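You operate a simulated robot arm through the tools that you are given. There is no shell and no other tool. Be economical: measure what you need, move in short steps, check, and stop when the job is done.

You run a simulated robot arm. Do the job below in one go: nothing can be reset, and whatever is moved stays where it is left.

JOB
Take the green sling on the pallet stack top and put it away on the sling bench top.
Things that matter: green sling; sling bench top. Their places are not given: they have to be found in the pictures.

The check looks at the end state, three seconds after you hand in, the way a careful person would. Anything else that was tipped, shoved, dropped, spilled or broken makes it a failure.

ROBOT AND FRAMES
A 6-joint arm with a two-finger parallel gripper, fixed in place. Base frame: the origin is at the foot of the arm, x ahead of it, y to its left, z up; the work surface is at about z = 0. Units: mm, degrees, N and s.
With the tool pointing down near the work surface it reaches from about 140 to 580 mm from the base axis. Its first joint turns from -66.0 to 66.0 degrees. Payload 2.1 kg.
The TCP is the grasp point between the finger pads, 30 mm short of the fingertips. In the tool frame z runs along the fingers and y along their closing line. Largest opening 94 mm; finger width 28, thickness 10; the body of the gripper, 50 by 96 mm, starts 55 mm behind the TCP.
Orientation is that of the tool frame in the base frame, as a unit quaternion [w, x, y, z]. With the fingers straight down and closing along the base's y, the tool's x points along the base's -x, its y along +y and its z along -z.

CONTROLS
- The arm moves only by the tool step_arm. Its argument "plan" is a list of rows, each a list of 5 numbers: the shift along the tool's x, y, z in mm, then the turn about the tool's z in degrees, then the finger opening in mm, from 0 to 94. In form: [[dx, dy, dz, spin, hand], ...]. A call has 1 to 20 rows; each row shifts and turns the commanded pose from where the row before left it, along the tool's axes as they then stand. Each row takes 0.2 s and may step no farther than 50 mm and 8.6 degrees from the row before; otherwise, or with a gripper value out of range, the whole call is refused. A pose out of reach is approached as far as the arm can. The call stops where the force on the tool passes 40 N (or 10 N more than at its start, if that is more) or the arm is blocked; 0.2 s more then pass. Each finger travels about 72 mm/s and halts on what it meets, pressing with about 31 N; the grip force reading is that of the motor and also rises with nothing between the fingers. The clock runs only during rows and for 0.2 s after the last one: add rows that do not move to give the fingers time. It gives the time, the measured TCP pose, the force on the tool (base axes), the opening and the grip force at its end, in the units of the frame above (readings bear some noise).
- Cameras (640 x 400 px; columns grow to the right, rows downward): "scene" is fixed at [45, -357.9, 502.7]; the picture's right is [0.92, -0.39, 0.00], its down [-0.20, -0.48, -0.85] and it looks along [0.33, 0.78, -0.52] (base axes); focal length 214 px, centre (320, 200). "wrist" rides on the gripper at [-37, 0, -58] in the tool frame; the picture's right is [0.00, -1.00, 0.00], its down [0.97, 0.00, -0.24] and it looks along [0.24, 0.00, 0.97] (tool axes); focal length 218 px, centre (320, 200).
- camera(camera): a new picture of that camera. It takes no simulated time.
- measure_at(camera, pixels): for up to 12 pixels [column, row] of the newest picture of that camera ("zoom" is the newest enlarged one), the place [x, y, z] in the base frame of the surface seen there, good to about 2 mm, but the place of the scene camera against the robot may be out by one fixed shift of up to 25 mm in any direction. It takes no simulated time.
- inspect(camera, box): a new picture of the part [left, top, right, bottom] of that camera's present view, enlarged. It takes no simulated time.
- finish_job(): hands the job in; it is judged then, once.

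Keep the steps short. Do not move on a guess: measure, check each grasp and each placing, and mend mistakes. In all there are 60 turns and 26 pictures (those below and enlarged ones count). Leave the gripper open and the arm clear of the work at the hand-in unless told otherwise, and finish with a single line.

The tools are called after "Emit:" by a JSON object that holds its "name" and its "arguments". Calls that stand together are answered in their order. step_arm: Moves the arm, as the interface text tells. Its arguments: {"type":"object","properties":{"plan":{"type":"array"}},"required":["plan"]} The other tools are called the same way: camera (camera) takes a picture; measure_at (camera, pixels) gives the place of the surface under pixels of a picture; inspect (camera, box) takes an enlarged picture of a part of a camera's view; finish_job () hands the job in.

At the start:

```text
time_s: 0.0
ee_pos: [346.1, -6.5, 427.8]
tcp_rot: [0.0, 0.0, 1.0, 0.0]
wrist_force: [-0.1, -0.3, -0.6]
width: 93.8
gripper_force: 0.0
```

scene: 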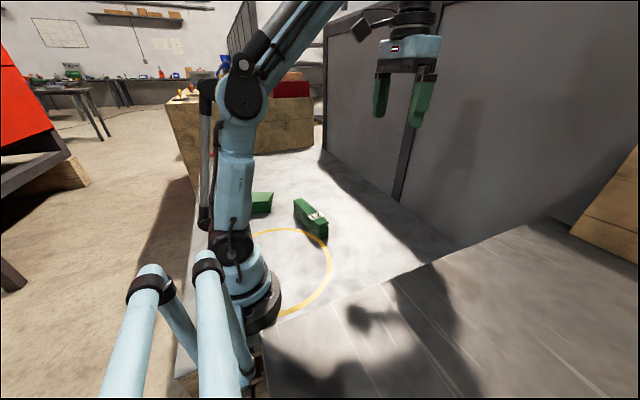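
wrist: 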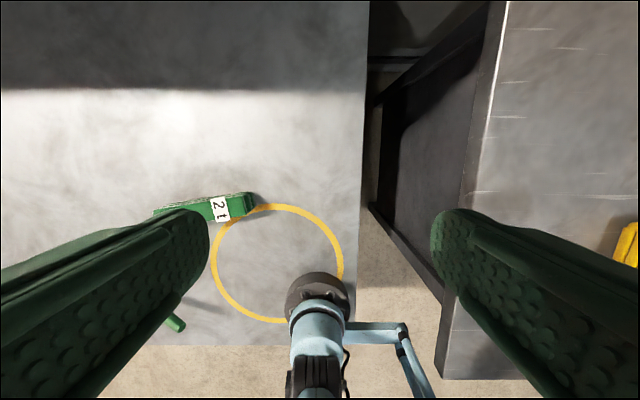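

I see a green block labelled "2 t" at wrist (215,207), another green bit at (175,323), and two surfaces. I'll enlarge both views and measure some points.

Emit:
{"name": "inspect", "arguments": {"camera": "scene", "box": [180, 140, 420, 290]}}

Emit:
{"name": "measure_at", "arguments": {"camera": "wrist", "pixels": [[215, 207], [165, 212], [250, 200], [175, 323], [280, 260], [360, 150], [490, 150], [560, 150], [630, 250], [200, 40], [500, 370], [420, 200]]}}

Emit:
{"name": "measure_at", "arguments": {"camera": "scene", "pixels": [[310, 217], [262, 203], [300, 250], [450, 320], [560, 240], [300, 330], [610, 220], [390, 220], [250, 130], [340, 160]]}}

```text
2.67 times, centred on (300, 215) of scene
```

zoom: 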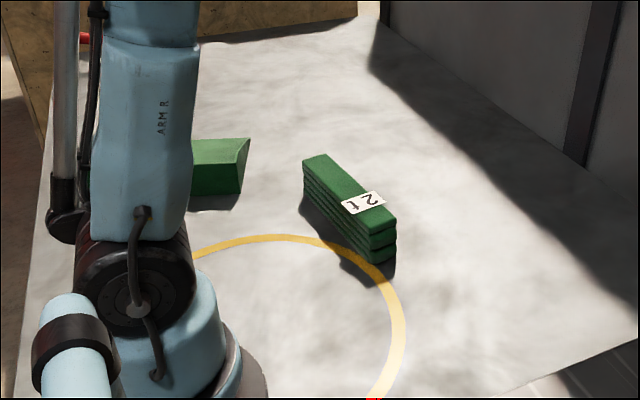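

```text
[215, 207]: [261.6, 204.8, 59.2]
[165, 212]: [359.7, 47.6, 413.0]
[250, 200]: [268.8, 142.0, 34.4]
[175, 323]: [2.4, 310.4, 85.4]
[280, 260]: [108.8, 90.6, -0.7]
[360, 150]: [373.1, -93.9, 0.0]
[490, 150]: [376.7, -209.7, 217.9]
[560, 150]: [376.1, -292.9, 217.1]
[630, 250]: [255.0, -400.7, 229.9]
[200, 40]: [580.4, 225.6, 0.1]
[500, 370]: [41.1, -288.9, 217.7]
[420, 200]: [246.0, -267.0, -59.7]
```

```text
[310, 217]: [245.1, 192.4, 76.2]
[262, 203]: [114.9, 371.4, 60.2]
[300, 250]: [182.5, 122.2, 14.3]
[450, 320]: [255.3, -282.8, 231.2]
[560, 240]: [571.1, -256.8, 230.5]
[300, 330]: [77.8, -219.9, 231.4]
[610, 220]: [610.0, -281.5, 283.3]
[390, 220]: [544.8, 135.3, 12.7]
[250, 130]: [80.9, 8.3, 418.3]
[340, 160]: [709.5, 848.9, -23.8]
```

The "2 t" folded webbing stands on the low surface (z≈0); a higher surface (z≈217) lies at y<-200 with something yellow on it. I move the arm at height towards -y to view it.

Emit:
{"name": "step_arm", "arguments": {"plan": [[0, -30, 0, 0, 94], [0, -40, 0, 0, 94], [0, -40, 0, 0, 94], [0, -40, 0, 0, 94], [0, -40, 0, 0, 94], [0, -20, 0, 0, 94], [0, 0, 0, 0, 94]]}}

Emit:
{"name": "camera", "arguments": {"camera": "wrist"}}

Emit:
{"name": "camera", "arguments": {"camera": "scene"}}

```text
time_s: 1.6
ee_pos: [337.6, -211.6, 413.3]
tcp_rot: [-0.001, 0.0, 1.0, -0.001]
wrist_force: [0.0, 0.7, -0.3]
width: 93.9
gripper_force: 0.0
out of reach, approached as far as the arm can: row 5, 6
```

```text
22 pictures are left
```

wrist: 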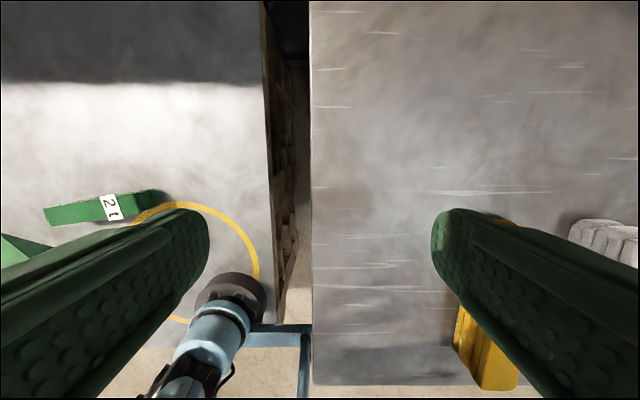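

```text
21 pictures are left
```

scene: 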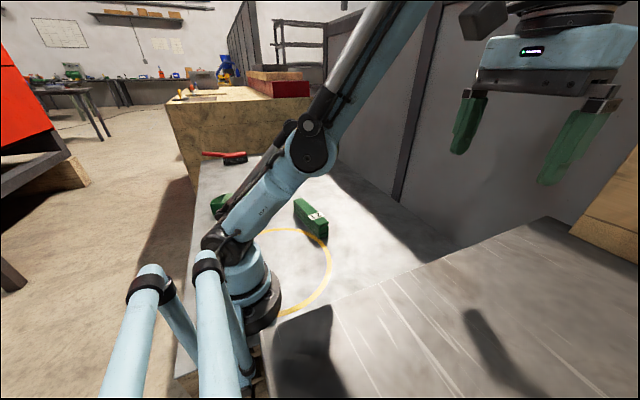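

The low surface has pallet timber under it (the stack); the right one carries yellow and grey slings, so it's the bench. I measure the sling and the bench.

Emit:
{"name": "inspect", "arguments": {"camera": "wrist", "box": [0, 160, 200, 285]}}

Emit:
{"name": "measure_at", "arguments": {"camera": "wrist", "pixels": [[46, 209], [50, 222], [142, 192], [147, 215], [112, 207], [320, 200], [400, 100], [375, 300], [320, 375], [580, 235], [630, 240], [470, 330]]}}

```text
3.20 times, centred on (100, 222) of wrist
```

zoom: 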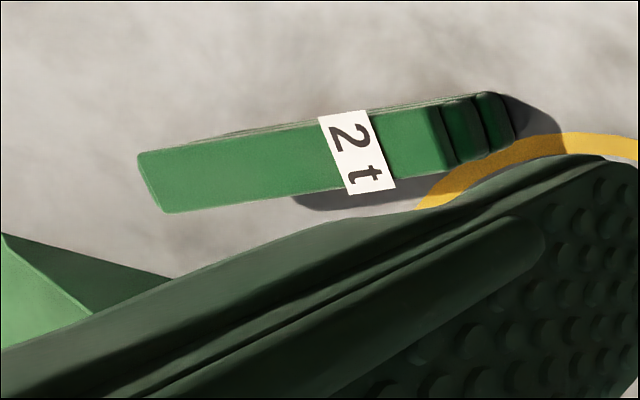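

```text
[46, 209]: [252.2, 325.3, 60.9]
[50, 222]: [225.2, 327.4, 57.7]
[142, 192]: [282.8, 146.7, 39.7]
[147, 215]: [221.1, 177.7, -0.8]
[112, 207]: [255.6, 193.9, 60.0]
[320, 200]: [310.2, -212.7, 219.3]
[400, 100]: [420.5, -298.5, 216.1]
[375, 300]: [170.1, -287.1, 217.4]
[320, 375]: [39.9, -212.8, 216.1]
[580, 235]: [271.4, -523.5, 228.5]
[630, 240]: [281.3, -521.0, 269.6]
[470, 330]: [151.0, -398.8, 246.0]
```

Next I measure the sling's top corners in the enlarged picture.

Emit:
{"name": "measure_at", "arguments": {"camera": "zoom", "pixels": [[145, 160], [168, 207], [425, 112], [445, 165], [300, 155], [470, 130], [498, 120], [508, 145], [485, 97], [20, 290], [110, 270], [230, 130]]}}

```text
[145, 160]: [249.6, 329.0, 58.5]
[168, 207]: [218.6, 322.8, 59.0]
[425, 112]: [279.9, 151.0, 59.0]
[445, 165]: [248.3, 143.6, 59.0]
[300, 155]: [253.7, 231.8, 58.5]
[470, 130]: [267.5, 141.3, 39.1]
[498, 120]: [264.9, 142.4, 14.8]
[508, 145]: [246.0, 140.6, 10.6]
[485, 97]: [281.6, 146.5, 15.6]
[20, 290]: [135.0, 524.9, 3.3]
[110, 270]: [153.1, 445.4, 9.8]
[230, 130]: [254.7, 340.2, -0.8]
```

The sling top is at z≈59, about 180 by 35 mm, centred near (250, 237), long axis at about 99.5°. I move above it at height, then turn the hand about 80°.

Emit:
{"name": "step_arm", "arguments": {"plan": [[10, 40, 0, 0, 94], [10, 40, 0, 0, 94], [10, 40, 0, 0, 94], [9, 41, 15, 0, 94], [9, 41, 20, 0, 94], [9, 41, 20, 0, 94], [9, 41, 20, 0, 94], [9, 41, 20, 0, 94], [9, 41, 20, 0, 94], [6, 41, 20, 0, 94], [6, 41, 20, 0, 94], [0, 0, 0, 0, 94]]}}

Emit:
{"name": "step_arm", "arguments": {"plan": [[0, 0, 0, 8.05, 94], [0, 0, 0, 8.05, 94], [0, 0, 0, 8.05, 94], [0, 0, 0, 8.05, 94], [0, 0, 0, 8.05, 94], [0, 0, 0, 8.05, 94], [0, 0, 0, 8.05, 94], [0, 0, 0, 8.05, 94], [0, 0, 0, 8.05, 94], [0, 0, 0, 8.05, 94], [0, 0, 0, 0, 94]]}}

Emit:
{"name": "camera", "arguments": {"camera": "wrist"}}

```text
time_s: 4.2
ee_pos: [340.7, 232.6, 391.4]
tcp_rot: [-0.001, -0.001, 1.0, 0.0]
wrist_force: [0.4, 0.6, -0.8]
width: 94.1
gripper_force: 0.0
out of reach, approached as far as the arm can: row 1, 2, 3, 4, 5, 6, 7, 8, 9, 10
```

```text
time_s: 6.6
ee_pos: [341.2, 232.5, 390.5]
tcp_rot: [0.0, 0.646, 0.763, -0.002]
wrist_force: [-0.4, 0.7, 0.2]
width: 94.0
gripper_force: 0.1
```

```text
19 pictures are left
```

wrist: 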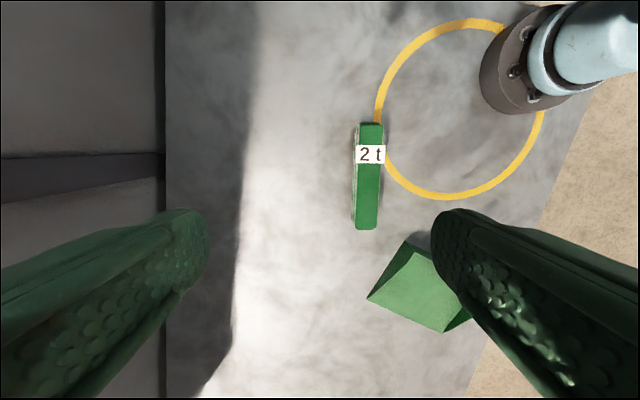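

The hand is aligned with the sling (x 342–382, y 122–230 in the picture). I measure again from here.

Emit:
{"name": "measure_at", "arguments": {"camera": "wrist", "pixels": [[361, 127], [381, 127], [358, 226], [375, 226], [368, 175], [353, 180], [378, 175], [420, 280], [385, 290]]}}

```text
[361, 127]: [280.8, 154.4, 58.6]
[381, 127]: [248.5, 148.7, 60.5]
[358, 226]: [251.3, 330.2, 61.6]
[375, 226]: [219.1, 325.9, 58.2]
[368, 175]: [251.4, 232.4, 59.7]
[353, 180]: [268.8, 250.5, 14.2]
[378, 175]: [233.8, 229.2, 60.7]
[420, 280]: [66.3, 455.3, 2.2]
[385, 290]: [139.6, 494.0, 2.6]
```

Centre confirmed at (250, 240). I shift over it and descend to about z 150, fingers open 80.

Emit:
{"name": "step_arm", "arguments": {"plan": [[5, -22, 30, 0, 80], [5, -22, 30, 0, 80], [6, -22, 30, 0, 80], [6, -22.5, 30, 0, 80], [0, 0, 40, 0, 80], [0, 0, 40, 0, 80], [0, 0, 40, 0, 80], [0, 0, 0, 0, 80], [0, 0, 0, 0, 80]]}}

Emit:
{"name": "camera", "arguments": {"camera": "wrist"}}

```text
time_s: 8.6
ee_pos: [345.3, 312.4, 262.7]
tcp_rot: [-0.001, 0.646, 0.763, 0.0]
wrist_force: [-1.4, 0.9, -0.1]
width: 79.9
gripper_force: 0.1
out of reach, approached as far as the arm can: row 1, 2, 3, 4, 5, 6, 7
```

```text
18 pictures are left
```

wrist: 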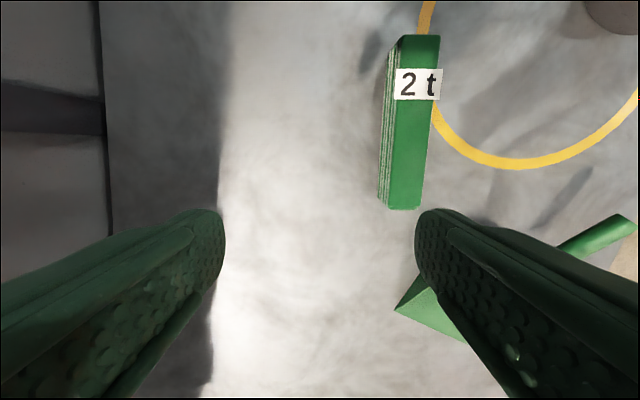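

The rows were clamped: all those readings lie on one sphere about 480 mm from the shoulder, so the arm is stretched at its reach limit and sliding along it. I try moving straight inward (well above everything) to unlock the elbow.

Emit:
{"name": "step_arm", "arguments": {"plan": [[-10.8, -16.8, 0, 0, 80], [-10.8, -16.8, 0, 0, 80], [-10.8, -16.8, 0, 0, 80], [0, 0, 0, 0, 80]]}}

```text
time_s: 9.6
ee_pos: [344.9, 313.4, 261.2]
tcp_rot: [0.001, 0.646, 0.763, 0.0]
wrist_force: [0.1, -0.5, -0.1]
width: 80.1
gripper_force: 0.0
out of reach, approached as far as the arm can: row 1, 2, 3
```

Still stuck at the limit. I look at the arm's posture before trying another direction.

Emit:
{"name": "camera", "arguments": {"camera": "scene"}}

```text
17 pictures are left
```

scene: 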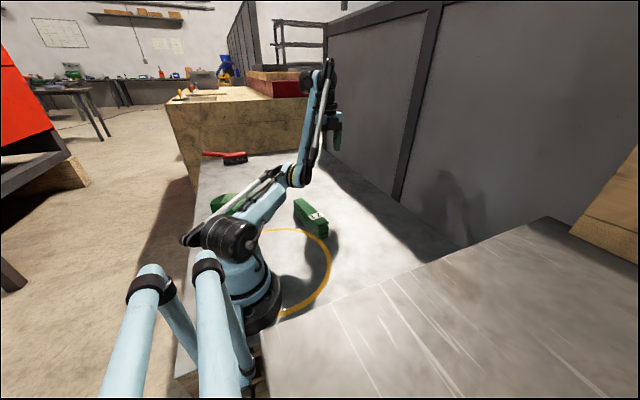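

In this picture the elbow has flipped below the shoulder-wrist line, with the wrist at its limit. To flip back I need to stretch the arm outward and then down. First I check the clear room near the wall.

Emit:
{"name": "measure_at", "arguments": {"camera": "wrist", "pixels": [[40, 100], [50, 250], [130, 200], [108, 240], [160, 100], [90, 60], [300, 300], [250, 390]]}}

```text
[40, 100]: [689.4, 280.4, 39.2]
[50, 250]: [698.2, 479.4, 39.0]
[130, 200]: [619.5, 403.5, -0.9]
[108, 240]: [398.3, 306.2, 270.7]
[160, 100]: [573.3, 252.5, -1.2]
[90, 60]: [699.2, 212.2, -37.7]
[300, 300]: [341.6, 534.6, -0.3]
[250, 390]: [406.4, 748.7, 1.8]
```

The wall is at x≈690, so there's room. I stretch outward to about r 550, then step down tangentially, staying above z 120.

Emit:
{"name": "step_arm", "arguments": {"plan": [[10.8, 16.8, 8, 0, 80], [10.8, 16.8, 8, 0, 80], [10.8, 16.8, 8, 0, 80], [10.8, 16.8, 8, 0, 80], [10.8, 16.8, 8, 0, 80], [0, 0, 0, 0, 80]]}}

Emit:
{"name": "camera", "arguments": {"camera": "scene"}}

```text
time_s: 11.0
ee_pos: [403.7, 369.5, 230.8]
tcp_rot: [0.0, 0.645, 0.764, 0.0]
wrist_force: [-1.0, 0.2, -0.7]
width: 79.9
gripper_force: 0.1
out of reach, approached as far as the arm can: row 5
```

```text
16 pictures are left
```

scene: 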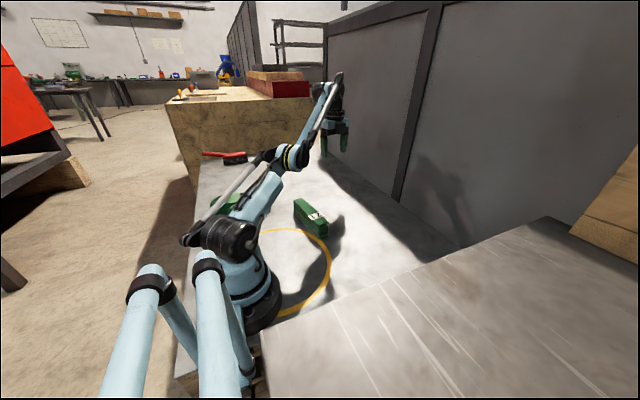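

Now the arm is nearly straight (r 547, z 231). I step downward, slightly outward-clamped, to bring the elbow over.

Emit:
{"name": "step_arm", "arguments": {"plan": [[5.4, 8.4, 20, 0, 80], [5.4, 8.4, 40, 0, 80], [0, 0, 40, 0, 80], [0, 0, 0, 0, 80]]}}

Emit:
{"name": "step_arm", "arguments": {"plan": [[-10.8, -16.8, 0, 0, 80], [-10.8, -16.8, 0, 0, 80], [-10.8, -16.8, 0, 0, 80], [0, 0, 0, 0, 80]]}}

Emit:
{"name": "camera", "arguments": {"camera": "scene"}}

```text
time_s: 12.0
ee_pos: [429.6, 389.4, 136.5]
tcp_rot: [-0.001, 0.646, 0.763, -0.001]
wrist_force: [1.1, 0.1, 0.4]
width: 80.0
gripper_force: 0.1
out of reach, approached as far as the arm can: row 3
```

```text
time_s: 13.0
ee_pos: [421.9, 383.8, 156.9]
tcp_rot: [0.001, 0.646, 0.764, -0.002]
wrist_force: [-0.5, 0.2, -0.8]
width: 80.4
gripper_force: 0.1
out of reach, approached as far as the arm can: row 1, 2, 3
```

```text
15 pictures are left
```

scene: 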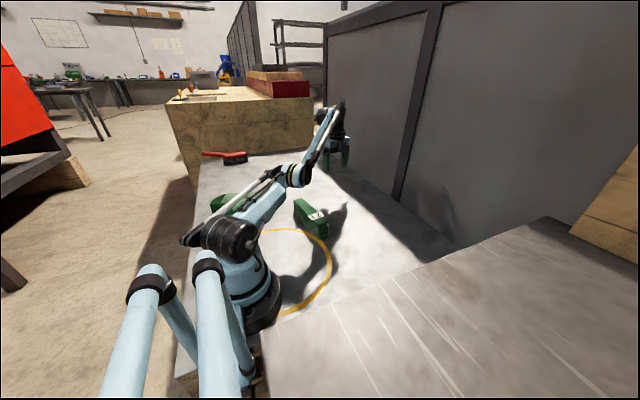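

Still elbow-low and sliding up the limit. The upper arm can't go lower, so lowering the hand near full stretch must bring the forearm below it, i.e. elbow-up. The pallet top is clear there, so I go down to z≈60 and then inward.

Emit:
{"name": "step_arm", "arguments": {"plan": [[5.4, 8.4, 20, 0, 80], [2.7, 4.2, 20, 0, 80], [0, 0, 20, 0, 80], [0, 0, 20, 0, 80], [0, 0, 17, 0, 80], [0, 0, 0, 0, 80]]}}

```text
time_s: 14.4
ee_pos: [440.3, 402.2, 59.6]
tcp_rot: [0.0, 0.646, 0.764, 0.0]
wrist_force: [-0.5, -0.6, 0.3]
width: 80.0
gripper_force: 0.0
out of reach, approached as far as the arm can: row 3, 4
```

Reached r 596, z 60. Now a small inward move to see whether it holds height.

Emit:
{"name": "step_arm", "arguments": {"plan": [[-5.4, -8.4, 0, 0, 80], [-5.4, -8.4, 0, 0, 80], [-5.4, -8.4, 0, 0, 80], [0, 0, 0, 0, 80]]}}

```text
time_s: 15.4
ee_pos: [418.0, 381.2, 59.7]
tcp_rot: [0.0, 0.646, 0.763, 0.0]
wrist_force: [-0.4, 0.3, -1.0]
width: 80.0
gripper_force: 0.1
```

It moved inward 30 mm at constant height: elbow-up again. Now I go in and up to z≈160 above the sling centre.

Emit:
{"name": "step_arm", "arguments": {"plan": [[-13.9, -23.6, -25, 0, 80], [-13.9, -23.6, -25, 0, 80], [-13.9, -23.6, -25, 0, 80], [-13.9, -23.6, -25, 0, 80], [-13.9, -23.6, 0, 0, 80], [-13.9, -23.6, 0, 0, 80], [-13.9, -23.6, 0, 0, 80], [-13.9, -23.6, 0, 0, 80], [0, 0, 0, 0, 80]]}}

Emit:
{"name": "camera", "arguments": {"camera": "wrist"}}

```text
time_s: 17.4
ee_pos: [249.0, 240.0, 162.4]
tcp_rot: [0.0, 0.646, 0.763, 0.0]
wrist_force: [0.1, -0.4, 0.1]
width: 80.1
gripper_force: 0.0
```

```text
14 pictures are left
```

wrist: 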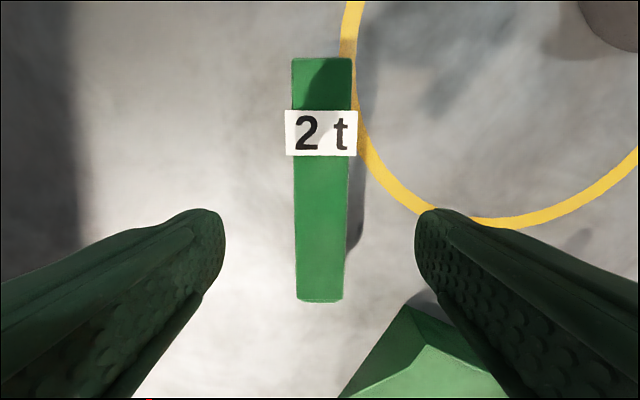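

Exactly above the sling and aligned. I measure the sling again and the nearby green wedge for finger clearance.

Emit:
{"name": "measure_at", "arguments": {"camera": "wrist", "pixels": [[297, 65], [348, 65], [300, 292], [338, 292], [320, 180], [408, 310], [345, 390], [425, 345], [490, 390], [299, 230], [341, 230]]}}

```text
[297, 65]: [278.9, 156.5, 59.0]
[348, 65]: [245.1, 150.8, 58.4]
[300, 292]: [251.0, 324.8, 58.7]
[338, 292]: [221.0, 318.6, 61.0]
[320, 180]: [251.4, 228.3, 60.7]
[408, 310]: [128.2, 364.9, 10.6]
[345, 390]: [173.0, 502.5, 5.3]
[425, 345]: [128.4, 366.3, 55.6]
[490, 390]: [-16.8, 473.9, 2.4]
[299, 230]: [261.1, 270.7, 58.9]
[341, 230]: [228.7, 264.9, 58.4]
```

All clear. I descend to z≈34, fingertips about 4 mm above the surface.

Emit:
{"name": "step_arm", "arguments": {"plan": [[0, 0, 30, 0, 80], [0, 0, 30, 0, 80], [0, 0, 30, 0, 80], [0, 0, 25, 0, 80], [0, 0, 13, 0, 80], [0, 0, 0, 0, 80]]}}

Emit:
{"name": "step_arm", "arguments": {"plan": [[0, 0, 0, 0, 60], [0, 0, 0, 0, 40], [0, 0, 0, 0, 20], [0, 0, 0, 0, 20], [0, 0, 0, 0, 20]]}}

```text
time_s: 18.8
ee_pos: [250.9, 240.2, 31.1]
tcp_rot: [0.0, 0.646, 0.763, 0.0]
wrist_force: [-0.4, 1.0, -0.1]
width: 80.1
gripper_force: 0.0
```

```text
time_s: 20.0
ee_pos: [250.6, 240.9, 33.7]
tcp_rot: [0.001, 0.646, 0.764, 0.0]
wrist_force: [0.3, -0.1, -0.3]
width: 46.0
gripper_force: 30.9
```

The fingers stopped at 46 mm with 31 N. I lift 80 mm and look.

Emit:
{"name": "step_arm", "arguments": {"plan": [[0, 0, -10, 0, 20], [0, 0, -20, 0, 20], [0, 0, -25, 0, 20], [0, 0, -25, 0, 20], [0, 0, 0, 0, 20]]}}

Emit:
{"name": "camera", "arguments": {"camera": "wrist"}}

Emit:
{"name": "inspect", "arguments": {"camera": "scene", "box": [180, 100, 420, 250]}}

```text
time_s: 21.2
ee_pos: [251.6, 240.4, 111.8]
tcp_rot: [0.001, 0.646, 0.763, 0.001]
wrist_force: [0.1, -0.3, -3.9]
width: 41.4
gripper_force: 31.1
```

```text
13 pictures are left
```

wrist: 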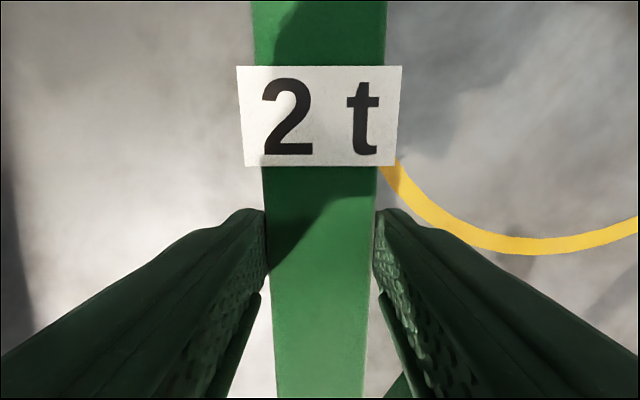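

```text
2.67 times, centred on (300, 175) of scene
```

zoom: 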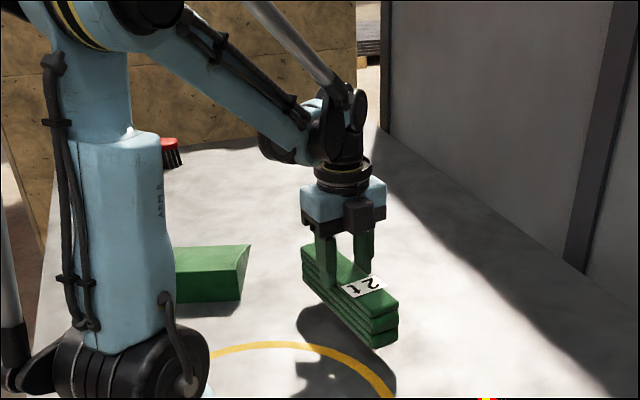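

The sling is held level, and the arm is elbow-up. I raise to z≈300, still well inside reach.

Emit:
{"name": "step_arm", "arguments": {"plan": [[0, 0, -38, 0, 20], [0, 0, -38, 0, 20], [0, 0, -38, 0, 20], [0, 0, -38, 0, 20], [0, 0, -38, 0, 20], [0, 0, 0, 0, 20]]}}

Emit:
{"name": "step_arm", "arguments": {"plan": [[-36.5, 21.7, 0, 7, 20], [-36.5, 21.7, 0, 7, 20], [-36.5, 21.7, 0, 7, 20], [0, 0, 0, 0, 20]]}}

```text
time_s: 22.6
ee_pos: [251.6, 241.0, 303.3]
tcp_rot: [0.0, 0.646, 0.763, -0.001]
wrist_force: [-0.6, 0.1, -3.3]
width: 41.4
gripper_force: 31.1
```

```text
time_s: 23.6
ee_pos: [322.0, 134.2, 303.0]
tcp_rot: [-0.001, 0.775, 0.632, 0.0]
wrist_force: [0.6, 0.0, -4.1]
width: 41.6
gripper_force: 31.0
```

The arc keeps its radius (349) and height; the grip is steady. I continue the arc over the bench.

Emit:
{"name": "step_arm", "arguments": {"plan": [[-36.5, 21.7, 0, 7, 20], [-36.5, 21.7, 0, 7, 20], [-36.5, 21.7, 0, 7, 20], [-36.5, 21.7, 0, 7, 20], [-36.5, 21.7, 0, 7, 20], [-36.5, 21.7, 0, 7, 20], [-36.5, 21.7, 0, 7, 20], [-36.5, 21.7, 0, 7, 20], [-36.5, 21.7, 0, 7, 20], [0, 0, 0, 7.75, 20], [0, 0, 0, 7.75, 20], [0, 0, 0, 0, 20]]}}

Emit:
{"name": "camera", "arguments": {"camera": "wrist"}}

Emit:
{"name": "camera", "arguments": {"camera": "scene"}}

```text
time_s: 26.2
ee_pos: [263.5, -223.3, 302.1]
tcp_rot: [0.0, 1.0, -0.001, 0.0]
wrist_force: [0.6, 0.4, -3.5]
width: 41.8
gripper_force: 30.9
```

```text
11 pictures are left
```

wrist: 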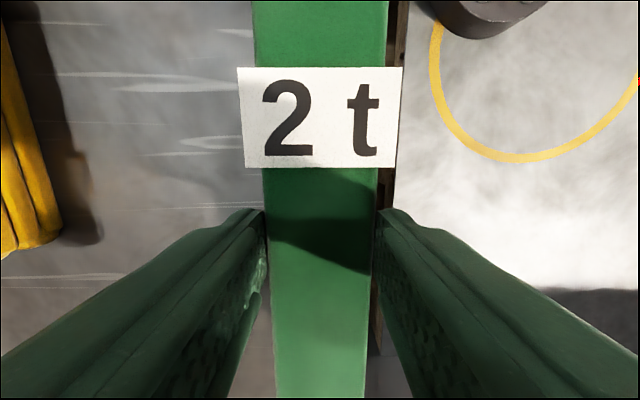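

```text
10 pictures are left
```

scene: 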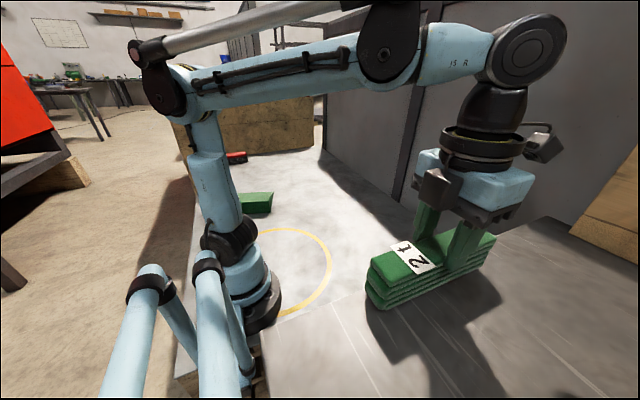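

The sling hangs over the bench edge, lying along x. I measure the yellow sling's extent and the bench.

Emit:
{"name": "measure_at", "arguments": {"camera": "wrist", "pixels": [[55, 235], [15, 248], [30, 150], [10, 40], [100, 120], [200, 100], [200, 300], [240, 390], [100, 300], [230, 30]]}}

```text
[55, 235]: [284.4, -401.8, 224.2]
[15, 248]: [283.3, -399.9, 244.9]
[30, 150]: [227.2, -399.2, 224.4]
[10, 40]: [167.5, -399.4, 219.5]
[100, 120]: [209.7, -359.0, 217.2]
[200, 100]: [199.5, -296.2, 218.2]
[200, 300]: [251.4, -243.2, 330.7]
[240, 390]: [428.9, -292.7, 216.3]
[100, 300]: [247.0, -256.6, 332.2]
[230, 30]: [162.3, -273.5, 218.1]
```

The yellow sling's near edge is at y≈-400 and the bench edge at y≈-205, so I'll place at (320, -295). I move there and lower to z≈262, about 10 mm above contact.

Emit:
{"name": "step_arm", "arguments": {"plan": [[19, 24, 0, 0, 20], [19, 24, 0, 0, 20], [18.5, 24, 0, 0, 20], [0, 0, 20, 0, 20], [0, 0, 20, 0, 20], [0, 0, 0, 0, 20], [0, 0, 0, 0, 20]]}}

Emit:
{"name": "inspect", "arguments": {"camera": "scene", "box": [340, 160, 640, 348]}}

```text
time_s: 27.3
ee_pos: [322.0, -294.5, 283.5]
tcp_rot: [0.0, 1.0, -0.001, 0.0]
wrist_force: [0.5, -2.3, 21.3]
width: 41.7
gripper_force: 31.0
stopped in row 5: the force on the tool passed its limit (the readings are from after the stop); the commanded pose is now the measured one
```

```text
2.13 times, centred on (490, 254) of scene
```

zoom: 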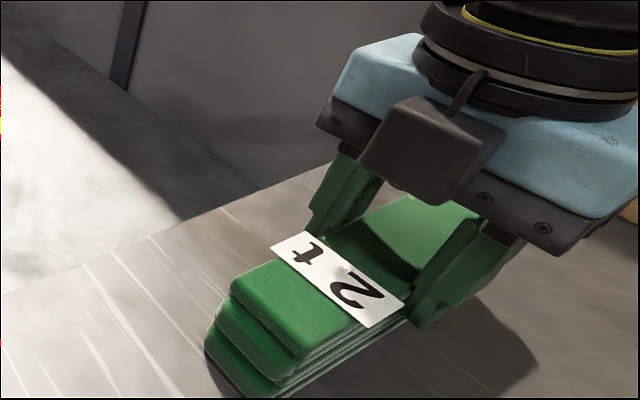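

Contact came early, at z 283. I check where the sling touches, using this enlarged view and the wrist.

Emit:
{"name": "measure_at", "arguments": {"camera": "zoom", "pixels": [[260, 280], [330, 320], [340, 270], [430, 215], [225, 365], [280, 385], [120, 320], [430, 310], [460, 370], [560, 300], [400, 322]]}}

Emit:
{"name": "camera", "arguments": {"camera": "wrist"}}

```text
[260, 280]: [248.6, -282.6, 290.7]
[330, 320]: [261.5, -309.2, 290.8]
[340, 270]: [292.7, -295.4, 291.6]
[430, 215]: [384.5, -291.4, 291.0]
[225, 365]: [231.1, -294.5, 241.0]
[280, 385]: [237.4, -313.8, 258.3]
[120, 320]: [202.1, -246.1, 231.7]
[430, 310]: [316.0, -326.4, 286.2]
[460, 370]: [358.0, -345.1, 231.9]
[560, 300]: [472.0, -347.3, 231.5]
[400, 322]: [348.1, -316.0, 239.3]
```

```text
8 pictures are left
```

wrist: 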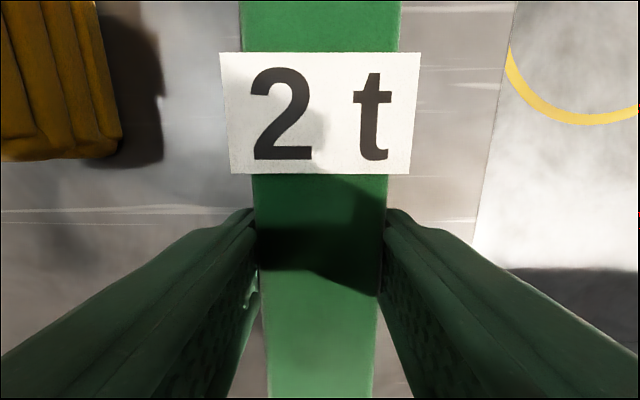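

The bench seems to carry the sling (top reads 60 mm above the bench). I verify with the robot-referenced wrist view.

Emit:
{"name": "measure_at", "arguments": {"camera": "wrist", "pixels": [[320, 30], [320, 110], [320, 210], [320, 380], [450, 150], [180, 200], [252, 225], [390, 225], [210, 390], [115, 130]]}}

Emit:
{"name": "step_arm", "arguments": {"plan": [[0, 0, 0, 0, 20]]}}

```text
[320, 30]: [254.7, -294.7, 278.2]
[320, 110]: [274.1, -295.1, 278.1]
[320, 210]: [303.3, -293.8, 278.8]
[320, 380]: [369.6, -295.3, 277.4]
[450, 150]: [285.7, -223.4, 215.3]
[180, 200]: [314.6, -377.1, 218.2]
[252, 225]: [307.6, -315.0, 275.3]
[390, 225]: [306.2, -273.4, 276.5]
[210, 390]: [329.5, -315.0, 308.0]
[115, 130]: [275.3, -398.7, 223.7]
```

```text
time_s: 27.7
ee_pos: [320.9, -294.9, 283.7]
tcp_rot: [0.001, 1.0, 0.0, 0.001]
wrist_force: [1.5, -2.8, 33.7]
width: 42.0
gripper_force: 30.8
```

The sling's top is at z 278 on the bench at 217: it rests flat, gripped by its upper part. It's pressed with about 34 N, so I ease up 2 mm and then open slowly to 62.

Emit:
{"name": "step_arm", "arguments": {"plan": [[0, 0, -1, 0, 20], [0, 0, -1, 0, 20], [0, 0, 0, 0, 20]]}}

```text
time_s: 28.5
ee_pos: [320.8, -294.4, 282.1]
tcp_rot: [0.0, 1.0, 0.0, 0.0]
wrist_force: [0.1, 0.2, -3.5]
width: 42.0
gripper_force: 30.7
```

The pressure is gone; it hangs within a millimetre or two of the bench. I lower 1 mm and open.

Emit:
{"name": "step_arm", "arguments": {"plan": [[0, 0, 1, 0, 20], [0, 0, 0, 0, 42], [0, 0, 0, 0, 46], [0, 0, 0, 0, 52], [0, 0, 0, 0, 58], [0, 0, 0, 0, 64], [0, 0, 0, 0, 68], [0, 0, 0, 0, 68]]}}

Emit:
{"name": "camera", "arguments": {"camera": "wrist"}}

```text
time_s: 30.3
ee_pos: [321.3, -293.2, 283.4]
tcp_rot: [0.0, 1.0, 0.0, 0.001]
wrist_force: [0.4, 0.0, 0.5]
width: 68.1
gripper_force: 0.0
```

```text
7 pictures are left
```

wrist: 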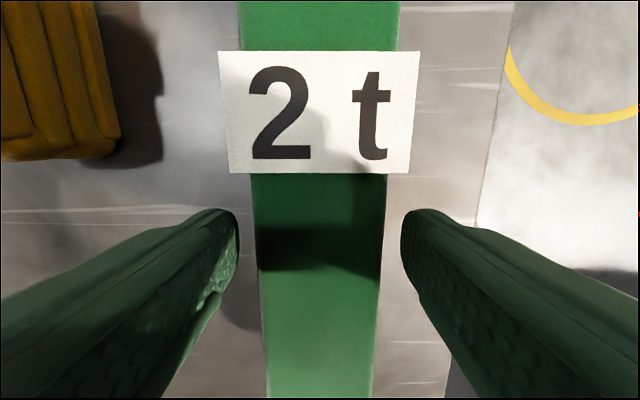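

The sling stays on the bench and the fingers are free. I rise straight up 55 mm, then retreat inward and away from the bench.

Emit:
{"name": "step_arm", "arguments": {"plan": [[0, 0, -15, 0, 68], [0, 0, -20, 0, 68], [0, 0, -20, 0, 68], [-15, -25, -10, 0, 80], [-15, -30, -10, 0, 94], [-10, -40, -10, 0, 94], [0, -40, 0, 0, 94], [0, -40, 0, 0, 94], [0, -40, 0, 0, 94], [0, -40, 0, 0, 94], [0, 0, 0, 0, 94]]}}

Emit:
{"name": "camera", "arguments": {"camera": "scene"}}

Emit:
{"name": "camera", "arguments": {"camera": "wrist"}}

```text
time_s: 32.7
ee_pos: [279.1, -38.8, 365.6]
tcp_rot: [0.0, 1.0, 0.0, 0.001]
wrist_force: [0.7, 0.0, -1.0]
width: 94.2
gripper_force: 0.1
```

```text
6 pictures are left
```

scene: 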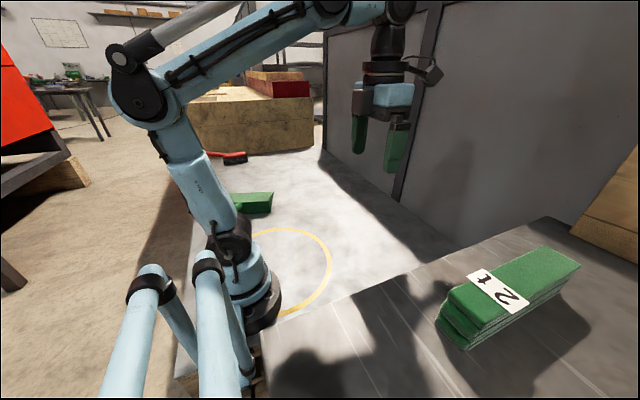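

```text
5 pictures are left
```

wrist: 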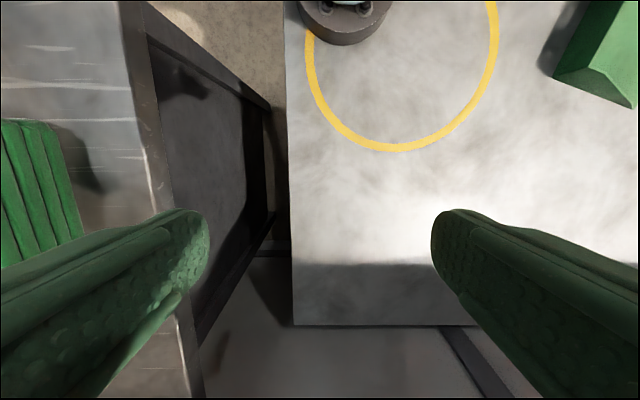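

The sling lies flat on the bench, label up. The wedge, brush and other slings look undisturbed, the gripper is open and the arm is clear. I hand in.

Emit:
{"name": "finish_job", "arguments": {}}

```text
The job is handed in.
```

The green 2 t sling now lies flat on the sling bench top, clear of the other slings, with the gripper open and the arm clear; the job is handed in.
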